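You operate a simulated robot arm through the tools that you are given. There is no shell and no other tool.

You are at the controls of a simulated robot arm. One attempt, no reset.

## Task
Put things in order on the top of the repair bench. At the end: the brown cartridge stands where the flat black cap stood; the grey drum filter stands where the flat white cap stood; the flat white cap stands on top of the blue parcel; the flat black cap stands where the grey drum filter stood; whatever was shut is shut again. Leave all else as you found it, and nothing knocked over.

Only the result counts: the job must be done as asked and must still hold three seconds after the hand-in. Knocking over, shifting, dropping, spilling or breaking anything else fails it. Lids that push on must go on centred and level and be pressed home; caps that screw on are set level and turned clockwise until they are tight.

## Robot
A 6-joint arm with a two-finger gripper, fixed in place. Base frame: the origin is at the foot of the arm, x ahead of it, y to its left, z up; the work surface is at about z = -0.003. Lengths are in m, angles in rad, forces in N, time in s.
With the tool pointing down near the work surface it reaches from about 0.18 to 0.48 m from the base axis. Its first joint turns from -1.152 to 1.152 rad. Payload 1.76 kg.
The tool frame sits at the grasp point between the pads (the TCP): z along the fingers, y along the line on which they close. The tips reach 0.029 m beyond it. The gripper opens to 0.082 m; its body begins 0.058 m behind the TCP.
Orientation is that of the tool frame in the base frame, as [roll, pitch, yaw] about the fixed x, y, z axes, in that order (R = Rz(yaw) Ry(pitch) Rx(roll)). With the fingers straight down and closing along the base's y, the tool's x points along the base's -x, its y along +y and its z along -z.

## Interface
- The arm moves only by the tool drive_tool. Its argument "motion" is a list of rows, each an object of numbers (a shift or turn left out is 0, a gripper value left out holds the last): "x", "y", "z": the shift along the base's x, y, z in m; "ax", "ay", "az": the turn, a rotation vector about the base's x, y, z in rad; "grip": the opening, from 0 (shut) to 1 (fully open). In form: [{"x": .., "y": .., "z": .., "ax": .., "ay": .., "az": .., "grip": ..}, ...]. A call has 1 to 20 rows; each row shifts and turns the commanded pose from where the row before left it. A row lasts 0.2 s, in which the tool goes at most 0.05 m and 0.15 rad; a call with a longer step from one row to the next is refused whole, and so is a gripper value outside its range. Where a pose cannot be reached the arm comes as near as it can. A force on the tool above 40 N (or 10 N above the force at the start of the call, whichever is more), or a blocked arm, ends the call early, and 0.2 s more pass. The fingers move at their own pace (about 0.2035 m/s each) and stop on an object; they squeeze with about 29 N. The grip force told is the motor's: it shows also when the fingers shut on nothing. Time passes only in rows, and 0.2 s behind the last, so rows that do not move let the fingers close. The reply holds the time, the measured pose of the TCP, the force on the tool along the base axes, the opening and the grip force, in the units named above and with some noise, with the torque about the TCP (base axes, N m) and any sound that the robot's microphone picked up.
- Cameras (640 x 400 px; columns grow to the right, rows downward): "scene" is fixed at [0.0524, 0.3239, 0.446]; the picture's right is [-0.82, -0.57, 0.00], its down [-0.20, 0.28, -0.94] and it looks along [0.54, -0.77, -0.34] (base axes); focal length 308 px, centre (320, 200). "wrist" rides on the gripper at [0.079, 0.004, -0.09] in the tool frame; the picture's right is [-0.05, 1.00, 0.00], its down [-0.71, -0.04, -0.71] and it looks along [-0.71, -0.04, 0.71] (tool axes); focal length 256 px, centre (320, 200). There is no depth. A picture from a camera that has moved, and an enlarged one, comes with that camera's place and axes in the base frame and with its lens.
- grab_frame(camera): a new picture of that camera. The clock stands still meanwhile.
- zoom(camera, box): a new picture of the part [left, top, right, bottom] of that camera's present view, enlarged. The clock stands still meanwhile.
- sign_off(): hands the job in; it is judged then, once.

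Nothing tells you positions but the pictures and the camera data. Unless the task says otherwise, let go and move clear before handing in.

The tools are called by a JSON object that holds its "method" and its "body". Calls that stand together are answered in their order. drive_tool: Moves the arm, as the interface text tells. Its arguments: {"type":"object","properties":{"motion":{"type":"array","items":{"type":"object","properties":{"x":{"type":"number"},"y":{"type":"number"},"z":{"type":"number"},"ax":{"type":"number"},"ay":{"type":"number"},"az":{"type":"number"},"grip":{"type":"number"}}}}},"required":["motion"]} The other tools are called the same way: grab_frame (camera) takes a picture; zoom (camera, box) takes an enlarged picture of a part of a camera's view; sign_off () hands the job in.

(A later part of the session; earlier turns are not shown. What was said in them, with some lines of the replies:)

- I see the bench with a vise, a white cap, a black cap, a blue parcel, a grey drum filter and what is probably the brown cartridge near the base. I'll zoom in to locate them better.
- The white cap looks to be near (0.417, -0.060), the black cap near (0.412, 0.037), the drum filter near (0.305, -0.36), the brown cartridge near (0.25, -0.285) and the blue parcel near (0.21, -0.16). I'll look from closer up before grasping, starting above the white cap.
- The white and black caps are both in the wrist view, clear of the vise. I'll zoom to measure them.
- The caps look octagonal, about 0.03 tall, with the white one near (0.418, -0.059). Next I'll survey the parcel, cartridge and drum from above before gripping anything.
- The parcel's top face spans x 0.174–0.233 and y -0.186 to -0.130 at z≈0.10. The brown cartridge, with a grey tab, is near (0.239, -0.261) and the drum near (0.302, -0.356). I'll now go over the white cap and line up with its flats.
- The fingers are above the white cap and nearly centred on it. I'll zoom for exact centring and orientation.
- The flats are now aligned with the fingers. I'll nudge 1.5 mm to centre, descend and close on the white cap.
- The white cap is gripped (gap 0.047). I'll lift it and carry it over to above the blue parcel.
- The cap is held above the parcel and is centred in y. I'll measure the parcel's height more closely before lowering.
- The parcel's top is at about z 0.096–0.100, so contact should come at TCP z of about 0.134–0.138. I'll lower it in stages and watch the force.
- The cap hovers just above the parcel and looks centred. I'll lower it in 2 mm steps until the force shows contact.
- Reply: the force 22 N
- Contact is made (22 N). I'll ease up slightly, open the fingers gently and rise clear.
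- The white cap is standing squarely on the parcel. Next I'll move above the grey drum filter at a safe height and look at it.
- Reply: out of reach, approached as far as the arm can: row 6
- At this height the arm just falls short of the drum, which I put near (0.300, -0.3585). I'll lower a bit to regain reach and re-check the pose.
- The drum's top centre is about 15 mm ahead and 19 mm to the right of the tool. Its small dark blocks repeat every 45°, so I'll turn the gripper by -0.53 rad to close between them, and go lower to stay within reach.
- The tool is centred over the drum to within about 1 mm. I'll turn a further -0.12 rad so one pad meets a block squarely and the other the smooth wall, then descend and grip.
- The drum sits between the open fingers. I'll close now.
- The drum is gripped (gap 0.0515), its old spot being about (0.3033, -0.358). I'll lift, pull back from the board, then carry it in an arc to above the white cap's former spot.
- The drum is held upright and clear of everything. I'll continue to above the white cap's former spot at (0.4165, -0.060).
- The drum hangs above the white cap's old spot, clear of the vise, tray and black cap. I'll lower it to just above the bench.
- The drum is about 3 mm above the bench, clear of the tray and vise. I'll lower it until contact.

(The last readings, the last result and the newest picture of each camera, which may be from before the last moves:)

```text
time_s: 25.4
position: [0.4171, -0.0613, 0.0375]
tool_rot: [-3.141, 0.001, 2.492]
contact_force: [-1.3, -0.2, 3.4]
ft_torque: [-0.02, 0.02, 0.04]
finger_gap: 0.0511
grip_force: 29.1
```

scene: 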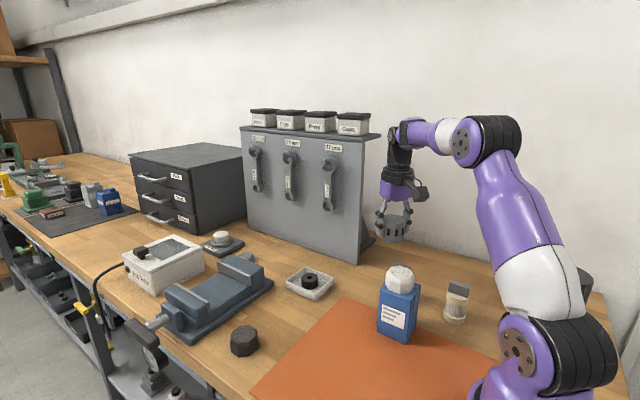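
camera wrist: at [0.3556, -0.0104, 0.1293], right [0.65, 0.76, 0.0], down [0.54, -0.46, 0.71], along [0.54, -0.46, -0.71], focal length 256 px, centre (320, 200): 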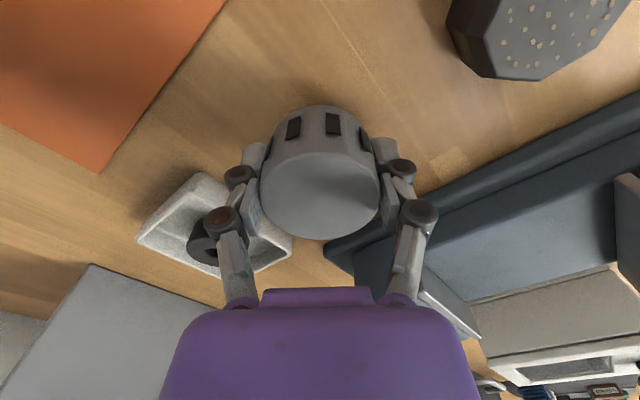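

Light contact (3.4 N). I'll press a hair further to seat it, then open slightly and rise.

{"method": "drive_tool", "body": {"motion": [{"z": -0.0005}, {}]}}

{"method": "drive_tool", "body": {"motion": [{"grip": 0.68}, {"grip": 0.74}, {"grip": 0.77}, {}]}}

{"method": "drive_tool", "body": {"motion": [{"z": 0.015}, {"z": 0.025}, {"z": 0.035}, {"z": 0.035}, {}]}}

{"method": "zoom", "body": {"camera": "scene", "box": [190, 240, 350, 360]}}

{"method": "grab_frame", "body": {"camera": "wrist"}}

```text
time_s: 26.0
position: [0.4169, -0.0596, 0.0373]
tool_rot: [3.142, 0.001, 2.49]
contact_force: [-3.4, -2.1, 14.5]
ft_torque: [-0.17, 0.16, 0.05]
finger_gap: 0.0511
grip_force: 29.1
```

```text
time_s: 27.0
position: [0.4169, -0.0609, 0.0366]
tool_rot: [3.141, 0.002, 2.493]
contact_force: [-0.2, -0.6, 0.2]
ft_torque: [0.03, 0.05, -0.01]
finger_gap: 0.0632
grip_force: 0.0
```

```text
time_s: 28.2
position: [0.4173, -0.0611, 0.1479]
tool_rot: [-3.14, 0.0, 2.493]
contact_force: [-0.3, -0.4, 0.7]
ft_torque: [0.0, 0.01, 0.04]
finger_gap: 0.0632
grip_force: 0.1
```

```text
3.33 times, centred on (270, 300) of scene
camera zoom: at [0.0524, 0.3239, 0.446], right [-0.82, -0.57, 0.0], down [-0.2, 0.28, -0.94], along [0.54, -0.77, -0.34], focal length 1025 px, centre (487, -133)
```

zoom: 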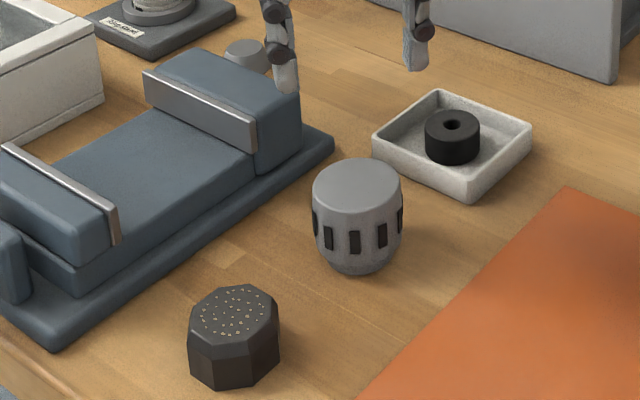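

```text
taken
camera wrist: at [0.3554, -0.0111, 0.2365], right [0.65, 0.76, 0.0], down [0.54, -0.46, 0.71], along [0.54, -0.46, -0.71], focal length 256 px, centre (320, 200)
```

wrist: 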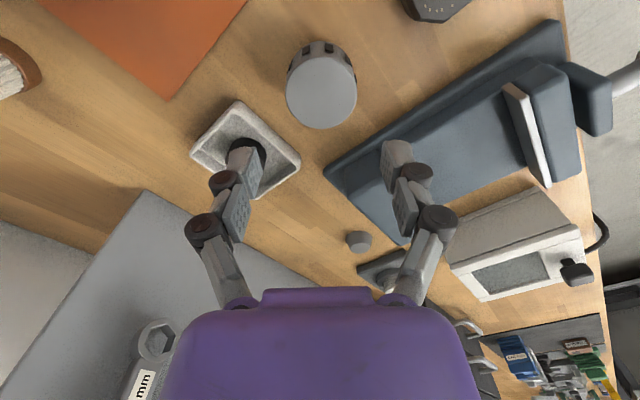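

The grey drum filter now stands where the white cap was. Next I'll move over the black cap near (0.416, 0.037) and line up.

{"method": "drive_tool", "body": {"motion": [{"y": 0.0196, "az": 0.13}, {"y": 0.0196, "az": 0.13}, {"y": 0.0196, "az": 0.13}, {"y": 0.0196, "az": 0.13}, {"y": 0.0196, "az": 0.13, "grip": 0.87}, {"z": -0.03}, {"z": -0.018}, {}]}}

{"method": "grab_frame", "body": {"camera": "wrist"}}

{"method": "zoom", "body": {"camera": "wrist", "box": [240, 40, 400, 165]}}

```text
time_s: 30.0
position: [0.4174, 0.0362, 0.0993]
tool_rot: [-3.141, 0.0, -3.14]
contact_force: [-0.5, 0.1, -0.1]
ft_torque: [-0.01, 0.04, 0.0]
finger_gap: 0.0713
grip_force: 0.1
```

```text
taken
camera wrist: at [0.3356, 0.0396, 0.1881], right [0.05, 1.0, 0.0], down [0.71, -0.04, 0.71], along [0.71, -0.04, -0.71], focal length 256 px, centre (320, 200)
```

wrist: 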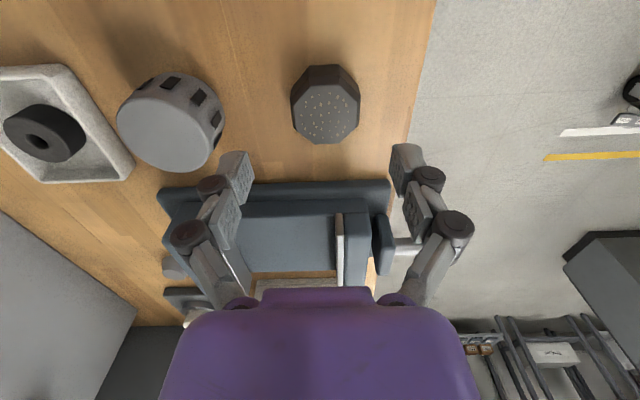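

```text
3.20 times, centred on (320, 102) of wrist
camera zoom: at [0.3356, 0.0396, 0.1881], right [0.05, 1.0, 0.0], down [0.71, -0.04, 0.71], along [0.71, -0.04, -0.71], focal length 819 px, centre (320, 512)
```

zoom: 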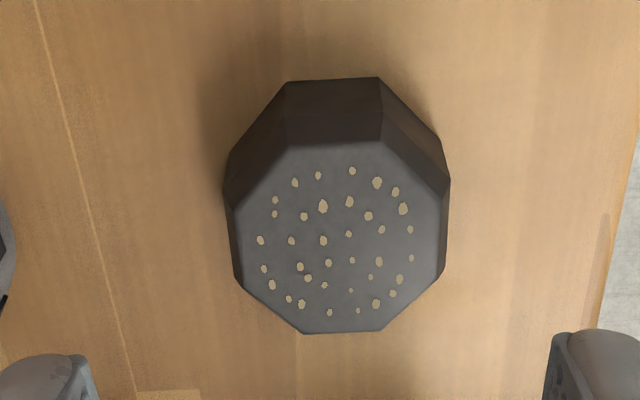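

The black cap is about 3.5 mm to the left of the tool and its flats are already parallel to the pads. I'll correct, descend and grip.

{"method": "drive_tool", "body": {"motion": [{"x": 0.0006, "y": 0.0036, "z": -0.024}, {"z": -0.02}, {"z": -0.02}, {}]}}

{"method": "grab_frame", "body": {"camera": "wrist"}}

```text
time_s: 31.0
position: [0.4165, 0.0407, 0.0346]
tool_rot: [3.141, 0.001, -3.14]
contact_force: [0.3, 0.0, -0.4]
ft_torque: [-0.01, 0.0, -0.02]
finger_gap: 0.0709
grip_force: 0.1
```

```text
taken
camera wrist: at [0.3358, 0.0436, 0.1232], right [0.05, 1.0, 0.0], down [0.71, -0.04, 0.71], along [0.71, -0.04, -0.71], focal length 256 px, centre (320, 200)
```

wrist: 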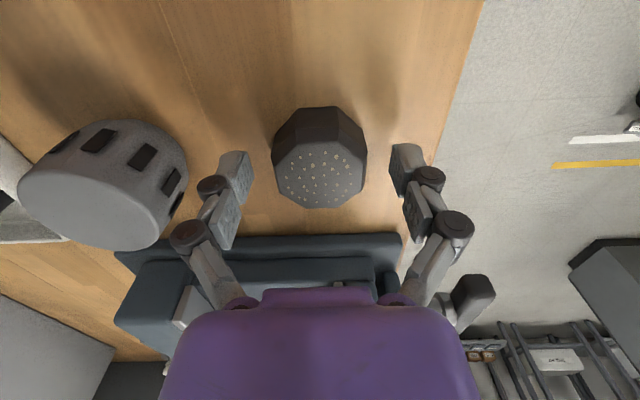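

{"method": "drive_tool", "body": {"motion": [{"grip": 0.7}, {"grip": 0.5}, {"grip": 0.3}, {}, {}]}}

{"method": "grab_frame", "body": {"camera": "wrist"}}

```text
time_s: 32.2
position: [0.4161, 0.0409, 0.0344]
tool_rot: [-3.14, 0.0, -3.141]
contact_force: [-1.5, -1.0, 3.8]
ft_torque: [-0.01, 0.02, -0.01]
finger_gap: 0.0472
grip_force: 28.9
```

```text
taken
camera wrist: at [0.3359, 0.0436, 0.1236], right [0.05, 1.0, 0.0], down [0.71, -0.04, 0.71], along [0.71, -0.04, -0.71], focal length 256 px, centre (320, 200)
```

wrist: 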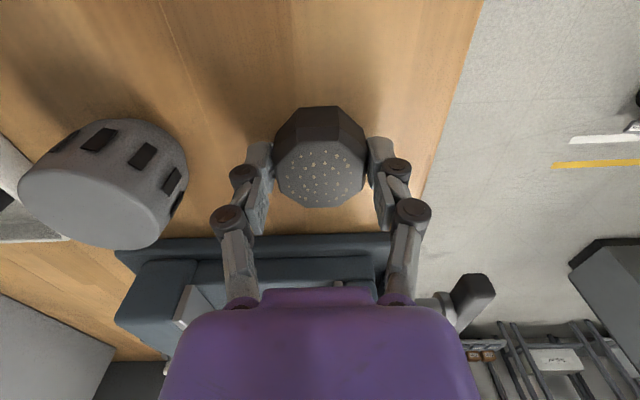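

The black cap is held (gap 0.047); its old spot is about (0.4168, 0.0406). I'll carry it along the same proven arc to the drum's old spot.

{"method": "drive_tool", "body": {"motion": [{"z": 0.015}, {"z": 0.035}, {"z": 0.045}, {"x": -0.01136, "y": -0.03814, "z": 0.012}, {"x": -0.01136, "y": -0.03814, "z": 0.012}, {"x": -0.01136, "y": -0.03814, "z": 0.012}, {"x": -0.01136, "y": -0.03814, "z": 0.012}, {"x": -0.01136, "y": -0.03814, "z": 0.012}, {"x": -0.02, "y": -0.035, "z": -0.0075, "az": -0.1325}, {"x": -0.02, "y": -0.035, "z": -0.0075, "az": -0.1325}, {"x": -0.02, "y": -0.035, "z": -0.0075, "az": -0.1325}, {"x": -0.02, "y": -0.035, "z": -0.0075, "az": -0.1325}, {}]}}

{"method": "grab_frame", "body": {"camera": "wrist"}}

{"method": "grab_frame", "body": {"camera": "scene"}}

```text
time_s: 35.0
position: [0.2804, -0.2912, 0.1602]
tool_rot: [3.141, 0.001, 2.609]
contact_force: [-0.4, -0.8, -0.4]
ft_torque: [0.02, -0.01, -0.02]
finger_gap: 0.0471
grip_force: 28.6
```

```text
taken
camera wrist: at [0.2123, -0.2482, 0.2489], right [0.55, 0.83, 0.0], down [0.59, -0.39, 0.71], along [0.59, -0.39, -0.71], focal length 256 px, centre (320, 200)
```

wrist: 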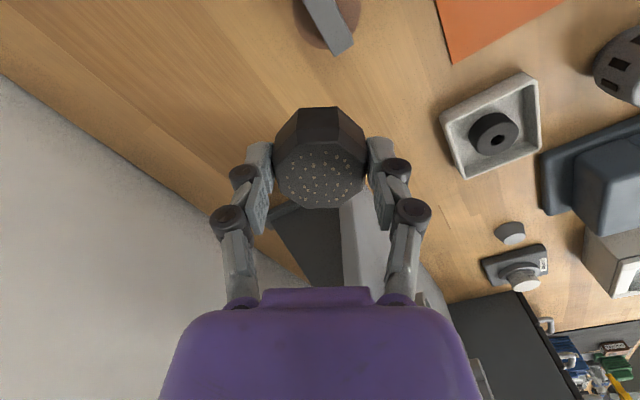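

```text
taken
```

scene: 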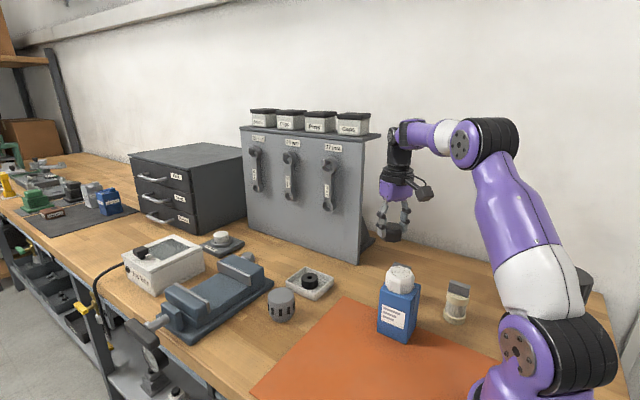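

The black cap is upright in the gripper. I'll move out to the drum's old spot and come down to just above the bench.

{"method": "drive_tool", "body": {"motion": [{"x": 0.0117, "y": -0.034, "z": -0.025}, {"x": 0.0117, "y": -0.034, "z": -0.03}, {}, {"z": -0.03}, {"z": -0.02}, {"z": -0.012}, {}]}}

{"method": "grab_frame", "body": {"camera": "wrist"}}

{"method": "zoom", "body": {"camera": "scene", "box": [340, 200, 484, 300]}}

```text
time_s: 36.6
position: [0.3046, -0.3587, 0.0415]
tool_rot: [3.142, 0.003, 2.612]
contact_force: [0.5, -1.2, 0.1]
ft_torque: [0.03, 0.0, 0.03]
finger_gap: 0.047
grip_force: 28.5
```

```text
taken
camera wrist: at [0.2366, -0.3159, 0.1302], right [0.55, 0.84, 0.0], down [0.59, -0.39, 0.71], along [0.59, -0.39, -0.71], focal length 256 px, centre (320, 200)
```

wrist: 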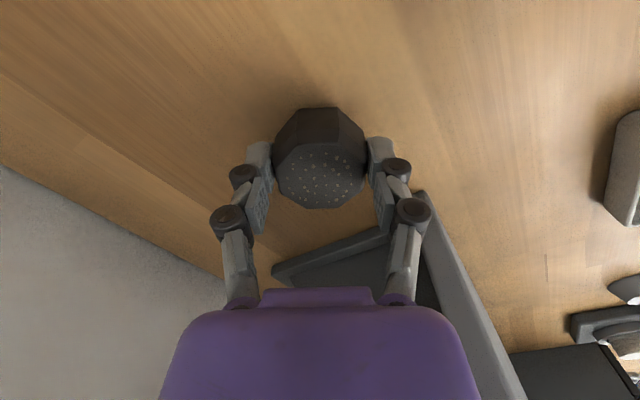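

```text
4.00 times, centred on (412, 250) of scene
camera zoom: at [0.0524, 0.3239, 0.446], right [-0.82, -0.57, 0.0], down [-0.2, 0.28, -0.94], along [0.54, -0.77, -0.34], focal length 1230 px, centre (-48, 0)
```

zoom: 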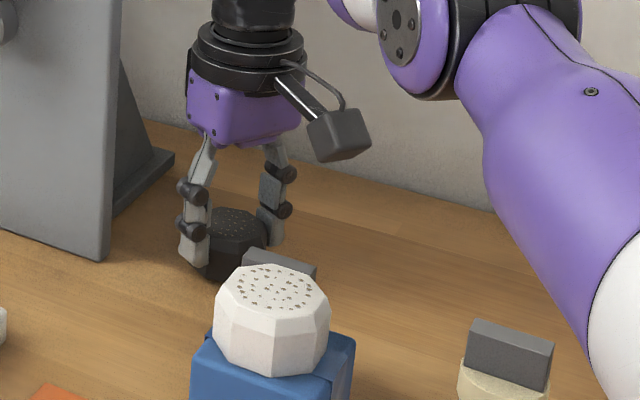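

The cap is at the right spot, about 7 mm above the bench. I'll lower it in small steps to contact.

{"method": "drive_tool", "body": {"motion": [{"z": -0.003}, {"z": -0.002}, {"z": -0.0015}, {}]}}

```text
time_s: 37.6
position: [0.3044, -0.3567, 0.036]
tool_rot: [-3.141, 0.002, 2.614]
contact_force: [0.7, 0.4, -0.6]
ft_torque: [0.0, -0.01, -0.01]
finger_gap: 0.0473
grip_force: 29.5
```

{"method": "drive_tool", "body": {"motion": [{"z": -0.001}, {}]}}

```text
time_s: 38.2
position: [0.3048, -0.3578, 0.0346]
tool_rot: [3.14, 0.002, 2.613]
contact_force: [0.4, -0.3, -0.5]
ft_torque: [0.01, 0.04, -0.01]
finger_gap: 0.0473
grip_force: 29.0
```

{"method": "drive_tool", "body": {"motion": [{"z": -0.0008}, {}]}}

```text
time_s: 38.8
position: [0.3041, -0.3567, 0.034]
tool_rot: [3.141, 0.003, 2.613]
contact_force: [-1.2, 2.1, 7.7]
ft_torque: [0.02, -0.02, 0.02]
finger_gap: 0.0471
grip_force: 29.2
```

Contact at 7.7 N, so the black cap is seated. I'll release gently and rise, then pull back.

{"method": "drive_tool", "body": {"motion": [{"grip": 0.63}, {"grip": 0.7}, {"grip": 0.76}, {}]}}

{"method": "drive_tool", "body": {"motion": [{"z": 0.015}, {"z": 0.025}, {"z": 0.025}, {"x": -0.012, "y": 0.034, "z": 0.03}, {"x": -0.012, "y": 0.034, "z": 0.03}, {}]}}

{"method": "grab_frame", "body": {"camera": "wrist"}}

{"method": "zoom", "body": {"camera": "scene", "box": [340, 200, 484, 320]}}

```text
time_s: 39.8
position: [0.3038, -0.3574, 0.0339]
tool_rot: [3.141, 0.002, 2.613]
contact_force: [0.1, -1.0, 0.9]
ft_torque: [0.02, 0.0, -0.02]
finger_gap: 0.0623
grip_force: 0.1
```

```text
time_s: 41.2
position: [0.2815, -0.2892, 0.1586]
tool_rot: [3.142, 0.003, 2.613]
contact_force: [0.2, 0.6, 0.4]
ft_torque: [0.0, 0.02, -0.01]
finger_gap: 0.0625
grip_force: 0.1
```

```text
taken
camera wrist: at [0.2129, -0.2475, 0.2487], right [0.55, 0.84, 0.0], down [0.59, -0.39, 0.71], along [0.59, -0.39, -0.71], focal length 256 px, centre (320, 200)
```

wrist: 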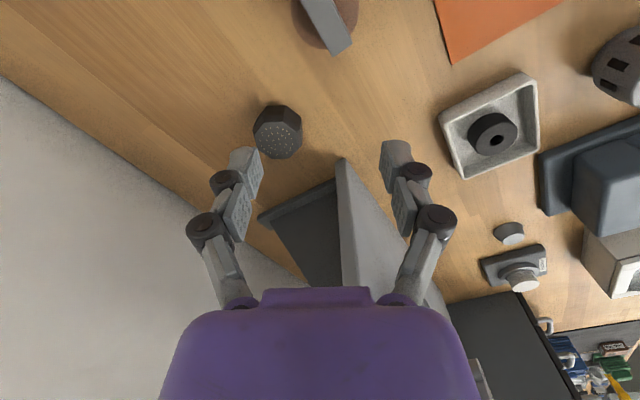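

```text
3.33 times, centred on (412, 260) of scene
camera zoom: at [0.0523, 0.3239, 0.446], right [-0.82, -0.57, 0.0], down [-0.2, 0.28, -0.94], along [0.54, -0.77, -0.34], focal length 1025 px, centre (13, 0)
```

zoom: 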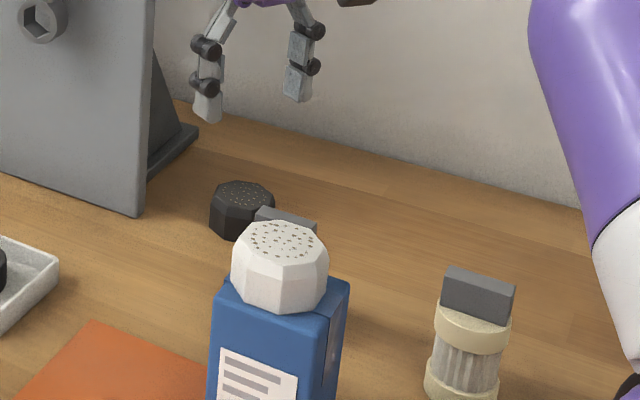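

The black cap stands at the drum's old spot. Now I'll move above the brown cartridge and turn so the fingers line up with its grey tab.

{"method": "drive_tool", "body": {"motion": [{"x": -0.007, "y": 0.0047, "z": 0.004, "az": 0.13}, {"x": -0.007, "y": 0.0047, "z": 0.004, "az": 0.13}, {"x": -0.007, "y": 0.0047, "z": 0.004, "az": 0.13}, {"x": -0.007, "y": 0.0047, "z": 0.004, "az": 0.13}, {"x": -0.007, "y": 0.0047, "z": 0.004, "az": 0.13}, {"x": -0.007, "y": 0.0047, "z": 0.004, "az": 0.13}, {}]}}

{"method": "grab_frame", "body": {"camera": "wrist"}}

{"method": "zoom", "body": {"camera": "wrist", "box": [230, 30, 410, 170]}}

{"method": "grab_frame", "body": {"camera": "scene"}}

```text
time_s: 42.8
position: [0.2377, -0.2627, 0.1837]
tool_rot: [-3.142, 0.003, -2.89]
contact_force: [-0.5, -0.8, -0.8]
ft_torque: [-0.01, 0.01, 0.0]
finger_gap: 0.0623
grip_force: 0.1
```

```text
taken
camera wrist: at [0.1589, -0.2782, 0.2729], right [-0.2, 0.98, 0.0], down [0.69, 0.14, 0.71], along [0.69, 0.14, -0.71], focal length 256 px, centre (320, 200)
```

wrist: 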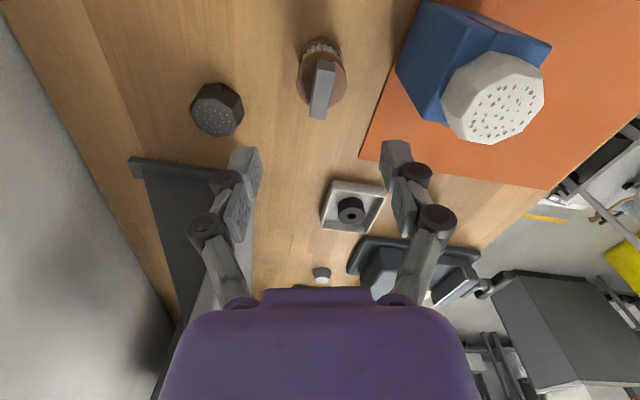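

```text
2.86 times, centred on (320, 100) of wrist
camera zoom: at [0.1589, -0.2782, 0.2729], right [-0.2, 0.98, 0.0], down [0.69, 0.14, 0.71], along [0.69, 0.14, -0.71], focal length 731 px, centre (320, 486)
```

zoom: 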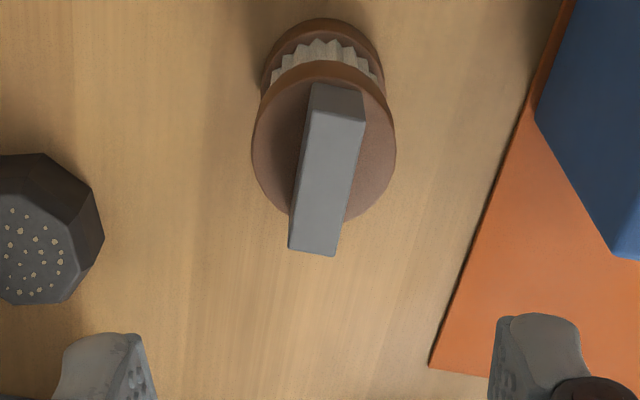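

```text
taken
```

scene: 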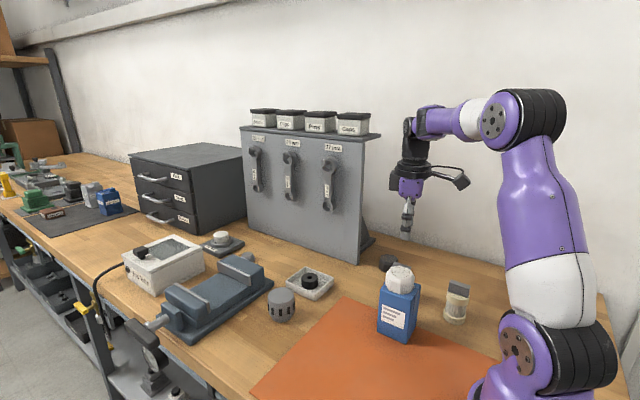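

The tab turns out to be nearly parallel to the base x axis, so I'll turn back about -0.245 rad and shift 1–2 mm. I'll narrow the opening and descend partway for another look.

{"method": "drive_tool", "body": {"motion": [{"x": 0.0007, "y": 0.0016, "az": -0.1225, "grip": 0.55}, {"az": -0.1225}, {"z": -0.025}, {"z": -0.015}, {}]}}

{"method": "grab_frame", "body": {"camera": "wrist"}}

{"method": "zoom", "body": {"camera": "wrist", "box": [230, 60, 410, 200]}}

{"method": "zoom", "body": {"camera": "scene", "box": [350, 200, 470, 300]}}

```text
time_s: 44.0
position: [0.2395, -0.2601, 0.1445]
tool_rot: [-3.141, 0.0, -3.135]
contact_force: [-0.3, 0.9, 0.9]
ft_torque: [0.01, 0.02, -0.02]
finger_gap: 0.045
grip_force: 0.0
```

```text
taken
camera wrist: at [0.1581, -0.2575, 0.2328], right [0.05, 1.0, 0.0], down [0.71, -0.03, 0.71], along [0.71, -0.03, -0.71], focal length 256 px, centre (320, 200)
```

wrist: 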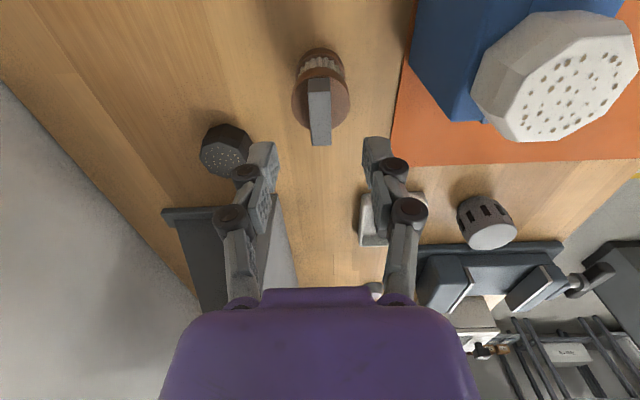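

```text
2.86 times, centred on (320, 130) of wrist
camera zoom: at [0.1581, -0.2575, 0.2328], right [0.05, 1.0, 0.0], down [0.71, -0.03, 0.71], along [0.71, -0.03, -0.71], focal length 731 px, centre (320, 400)
```

zoom: 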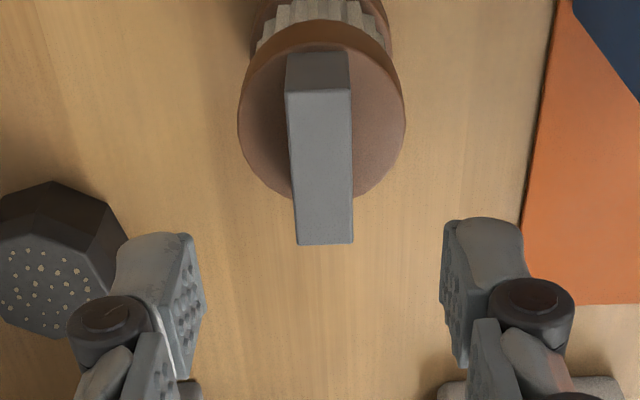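

```text
4.00 times, centred on (410, 250) of scene
camera zoom: at [0.0524, 0.3239, 0.446], right [-0.82, -0.57, 0.0], down [-0.2, 0.28, -0.94], along [0.54, -0.77, -0.34], focal length 1230 px, centre (-40, 0)
```

zoom: 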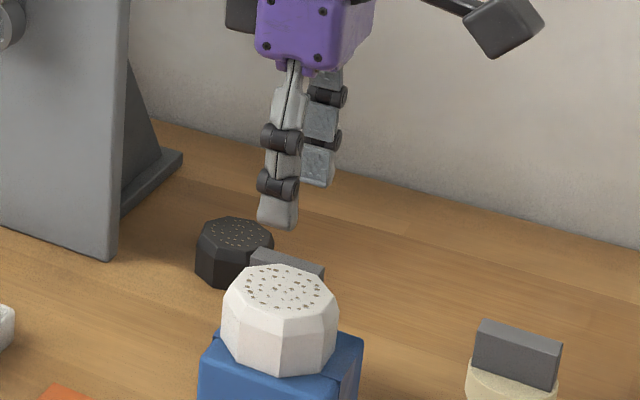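

The tab is centred between the fingers and parallel to the pads, with its top at z≈0.081. I'll lower so the pads overlap the tab, then grip it.

{"method": "drive_tool", "body": {"motion": [{"z": -0.022}, {"z": -0.018}, {"z": -0.013}, {}]}}

{"method": "zoom", "body": {"camera": "wrist", "box": [220, 80, 420, 240]}}

{"method": "zoom", "body": {"camera": "scene", "box": [350, 200, 470, 300]}}

```text
time_s: 45.0
position: [0.239, -0.26, 0.092]
tool_rot: [-3.141, 0.002, -3.135]
contact_force: [-0.2, -0.2, -0.3]
ft_torque: [0.0, -0.03, -0.01]
finger_gap: 0.0449
grip_force: 0.0
```

```text
2.50 times, centred on (320, 160) of wrist
camera zoom: at [0.1577, -0.2574, 0.1802], right [0.05, 1.0, 0.0], down [0.71, -0.03, 0.71], along [0.71, -0.03, -0.71], focal length 640 px, centre (320, 300)
```

zoom: 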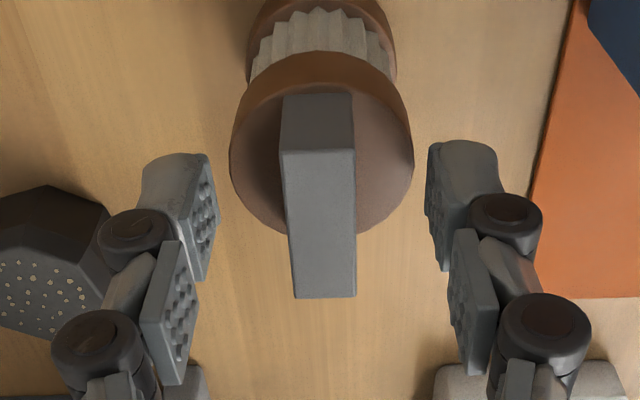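

```text
4.00 times, centred on (410, 250) of scene
camera zoom: at [0.0524, 0.3239, 0.446], right [-0.82, -0.57, 0.0], down [-0.2, 0.28, -0.94], along [0.54, -0.77, -0.34], focal length 1230 px, centre (-40, 0)
```

zoom: 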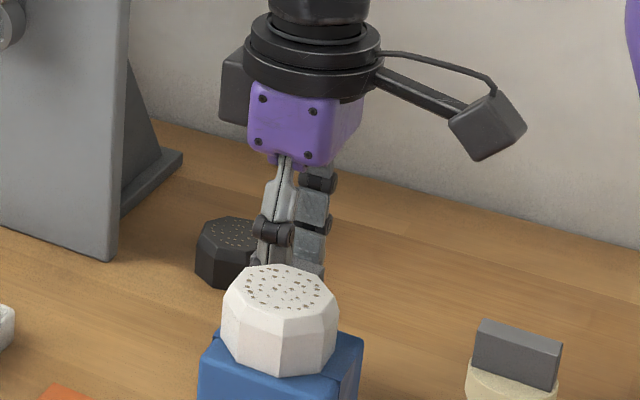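

The pads straddle the tab and are centred. Closing now.

{"method": "drive_tool", "body": {"motion": [{"grip": 0.3}, {"grip": 0.1}, {"grip": 0.05}, {}, {}]}}

{"method": "drive_tool", "body": {"motion": [{"z": 0.01}, {"z": 0.015}, {}]}}

{"method": "grab_frame", "body": {"camera": "wrist"}}

{"method": "zoom", "body": {"camera": "scene", "box": [350, 200, 470, 300]}}

```text
time_s: 46.2
position: [0.2393, -0.2597, 0.0911]
tool_rot: [-3.141, 0.0, -3.134]
contact_force: [-0.2, 0.1, -0.6]
ft_torque: [-0.01, 0.06, 0.03]
finger_gap: 0.0132
grip_force: 29.1
```

```text
time_s: 47.0
position: [0.2389, -0.2606, 0.1167]
tool_rot: [3.14, 0.002, -3.135]
contact_force: [0.8, 0.8, -1.1]
ft_torque: [-0.02, -0.02, -0.02]
finger_gap: 0.0131
grip_force: 29.6
```

```text
taken
camera wrist: at [0.158, -0.2585, 0.2051], right [0.05, 1.0, 0.0], down [0.71, -0.03, 0.71], along [0.71, -0.03, -0.71], focal length 256 px, centre (320, 200)
```

wrist: 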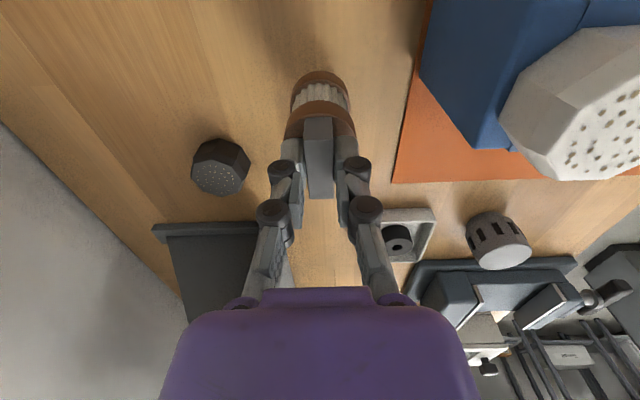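

```text
4.00 times, centred on (410, 250) of scene
camera zoom: at [0.0524, 0.3239, 0.446], right [-0.82, -0.57, 0.0], down [-0.2, 0.28, -0.94], along [0.54, -0.77, -0.34], focal length 1230 px, centre (-40, 0)
```

zoom: 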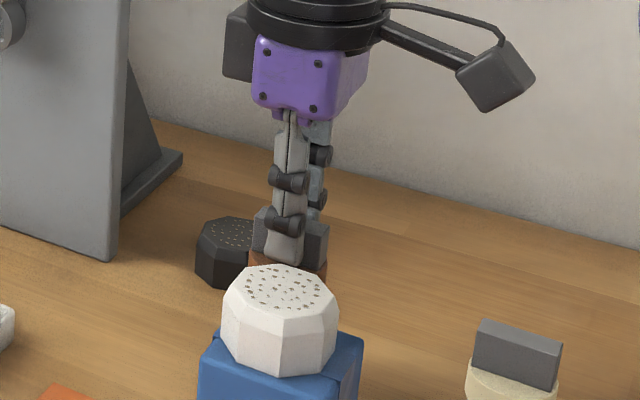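

The whole cartridge rose with the tab. I'll lift it well above the parcel's new cap height and carry it to the black cap's old spot at (0.4168, 0.0405).

{"method": "drive_tool", "body": {"motion": [{"z": 0.04}, {"z": 0.04}, {"z": 0.04}, {"x": 0.0222, "y": 0.03756, "z": -0.004}, {"x": 0.0222, "y": 0.03756, "z": -0.006}, {"x": 0.0222, "y": 0.03756, "z": -0.006}, {"x": 0.0222, "y": 0.03756, "z": -0.006}, {"x": 0.0222, "y": 0.03756, "z": -0.006}, {"x": 0.0222, "y": 0.03756, "z": -0.006}, {"x": 0.0222, "y": 0.03756, "z": -0.006}, {"x": 0.0223, "y": 0.03758, "z": -0.006}, {}]}}

{"method": "grab_frame", "body": {"camera": "wrist"}}

{"method": "grab_frame", "body": {"camera": "scene"}}

```text
time_s: 49.6
position: [0.4175, 0.0413, 0.1899]
tool_rot: [3.141, 0.0, -3.135]
contact_force: [0.6, 0.4, -0.9]
ft_torque: [0.0, 0.0, 0.02]
finger_gap: 0.0131
grip_force: 29.0
```

```text
taken
camera wrist: at [0.3361, 0.0441, 0.2788], right [0.05, 1.0, 0.0], down [0.71, -0.03, 0.71], along [0.71, -0.03, -0.71], focal length 256 px, centre (320, 200)
```

wrist: 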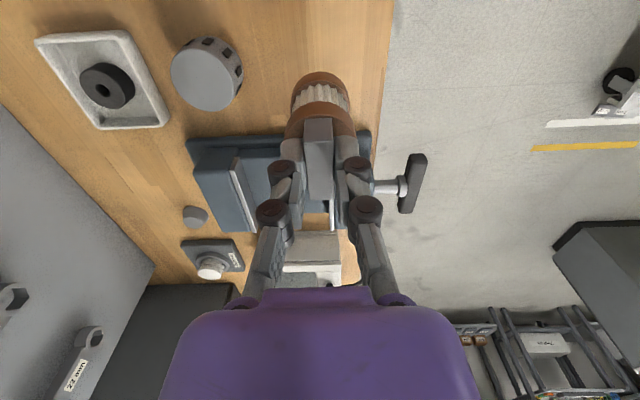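

```text
taken
```

scene: 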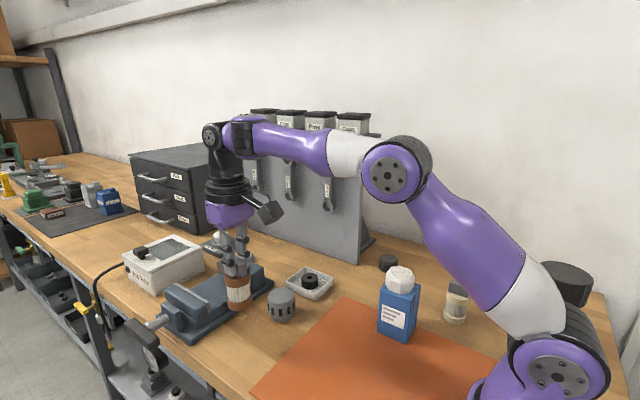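

The cartridge is above the black cap's old spot. I'll lower it to just above the bench.

{"method": "drive_tool", "body": {"motion": [{"z": -0.035}, {"z": -0.03}, {"z": -0.02}, {"z": -0.01}, {}]}}

{"method": "zoom", "body": {"camera": "scene", "box": [180, 220, 340, 360]}}

{"method": "grab_frame", "body": {"camera": "wrist"}}

```text
time_s: 50.8
position: [0.416, 0.0413, 0.0939]
tool_rot: [3.141, 0.001, -3.134]
contact_force: [-0.3, -0.4, -0.7]
ft_torque: [0.02, 0.02, 0.01]
finger_gap: 0.0131
grip_force: 29.4
```

```text
2.86 times, centred on (260, 290) of scene
camera zoom: at [0.0524, 0.3239, 0.446], right [-0.82, -0.57, 0.0], down [-0.2, 0.28, -0.94], along [0.54, -0.77, -0.34], focal length 878 px, centre (491, -57)
```

zoom: 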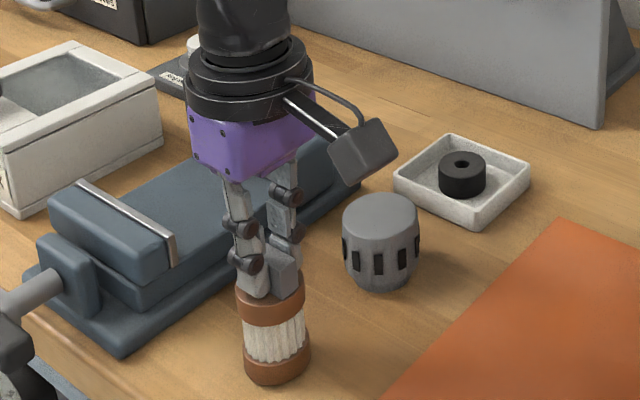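

```text
taken
camera wrist: at [0.3351, 0.0435, 0.1835], right [0.05, 1.0, 0.0], down [0.71, -0.03, 0.71], along [0.71, -0.03, -0.71], focal length 256 px, centre (320, 200)
```

wrist: 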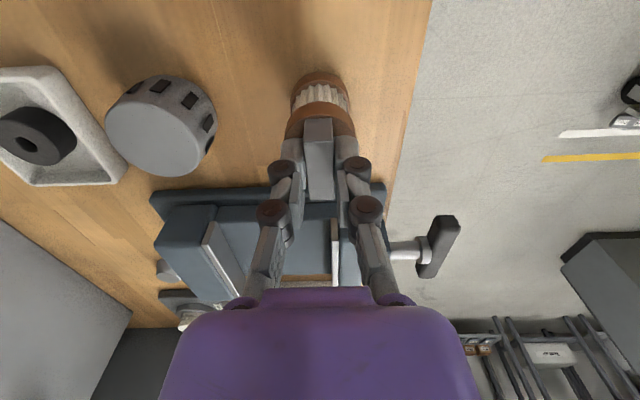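

The cartridge is upright a few millimetres above the bench. I'll lower it to contact.

{"method": "drive_tool", "body": {"motion": [{"z": -0.002}, {"z": -0.0015}, {}]}}

```text
time_s: 51.6
position: [0.4169, 0.0406, 0.0927]
tool_rot: [3.141, 0.0, -3.135]
contact_force: [-2.5, 0.1, 6.2]
ft_torque: [-0.01, 0.26, -0.03]
finger_gap: 0.0133
grip_force: 28.9
```

Contact is felt (6 N). I'll release the tab gently and check before rising.

{"method": "drive_tool", "body": {"motion": [{"grip": 0.2}, {"grip": 0.3}, {"grip": 0.45}, {}, {}]}}

{"method": "zoom", "body": {"camera": "scene", "box": [180, 240, 340, 360]}}

{"method": "grab_frame", "body": {"camera": "wrist"}}

```text
time_s: 52.8
position: [0.4168, 0.0416, 0.0903]
tool_rot: [-3.14, 0.002, -3.135]
contact_force: [-0.7, -0.1, 0.0]
ft_torque: [0.01, 0.01, 0.0]
finger_gap: 0.0374
grip_force: 0.1
```

```text
3.33 times, centred on (260, 300) of scene
camera zoom: at [0.0524, 0.3239, 0.446], right [-0.82, -0.57, 0.0], down [-0.2, 0.28, -0.94], along [0.54, -0.77, -0.34], focal length 1025 px, centre (520, -133)
```

zoom: 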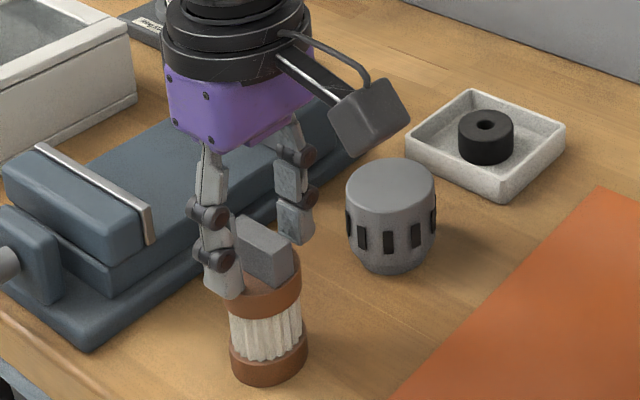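

```text
taken
camera wrist: at [0.3356, 0.0439, 0.1799], right [0.05, 1.0, 0.0], down [0.71, -0.03, 0.71], along [0.71, -0.03, -0.71], focal length 256 px, centre (320, 200)
```

wrist: 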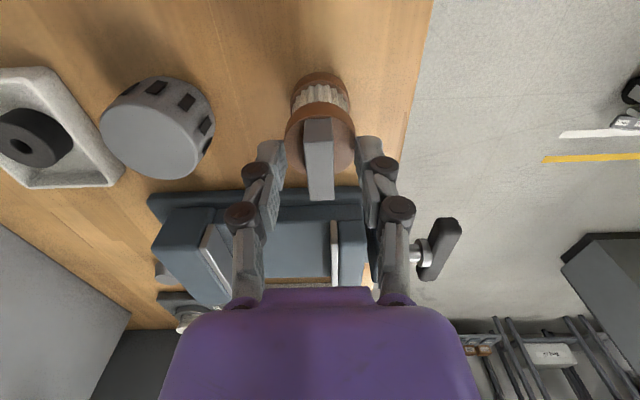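

The cartridge stands freely. I'll rise straight up, move back clear and take final pictures.

{"method": "drive_tool", "body": {"motion": [{"z": 0.015}, {"z": 0.03}, {"z": 0.04}, {"z": 0.04}, {"x": -0.03, "z": 0.03}, {"x": -0.035, "z": 0.02}, {"x": -0.035, "z": 0.02}, {}]}}

{"method": "grab_frame", "body": {"camera": "scene"}}

{"method": "grab_frame", "body": {"camera": "wrist"}}

{"method": "zoom", "body": {"camera": "scene", "box": [200, 220, 500, 400]}}

```text
time_s: 54.6
position: [0.315, 0.0417, 0.2866]
tool_rot: [3.142, 0.001, -3.135]
contact_force: [0.7, -0.5, 0.0]
ft_torque: [0.0, 0.05, 0.0]
finger_gap: 0.037
grip_force: 0.2
```

```text
taken
```

scene: 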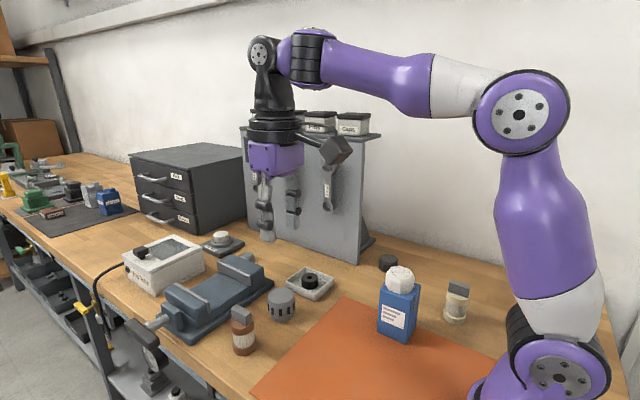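

```text
taken
camera wrist: at [0.2338, 0.0445, 0.3749], right [0.05, 1.0, 0.0], down [0.71, -0.03, 0.71], along [0.71, -0.03, -0.71], focal length 256 px, centre (320, 200)
```

wrist: 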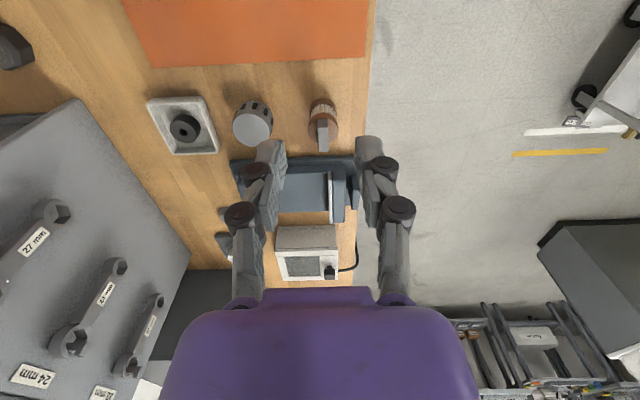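

```text
2.13 times, centred on (350, 310) of scene
camera zoom: at [0.0523, 0.3239, 0.446], right [-0.82, -0.57, 0.0], down [-0.2, 0.28, -0.94], along [0.54, -0.77, -0.34], focal length 656 px, centre (256, -35)
```

zoom: 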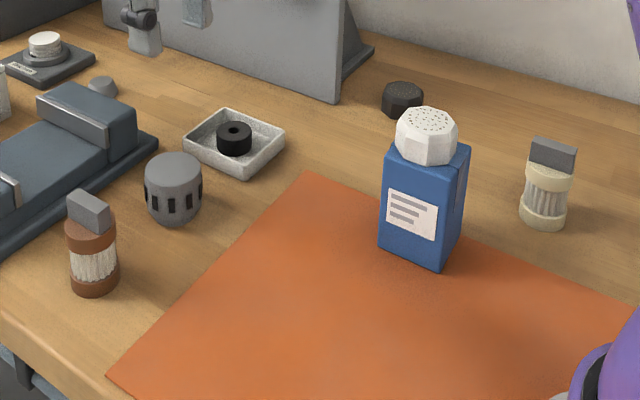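

All four items are in place when compared with the first picture: the brown cartridge on the black cap's spot, the drum on the white cap's spot, the black cap on the drum's spot and the white cap centred on the unmoved parcel. Nothing was opened and the arm is clear, so I'm handing in.

{"method": "sign_off", "body": {}}

```text
The job is handed in.
```

The job is handed in. The last pictures before hand-in showed the four moved pieces standing upright where the task asked; I had no result back from the judging.

- **Brown cartridge:** stands where the flat black cap stood.
- **Grey drum filter:** stands where the flat white cap stood.
- **Flat white cap:** sits centred on top of the blue parcel, and the parcel did not move.
- **Flat black cap:** stands where the grey drum filter stood.

I opened nothing, so there was nothing to shut again. The rest of the bench looked the same as in the first picture, and the arm was clear of everything.
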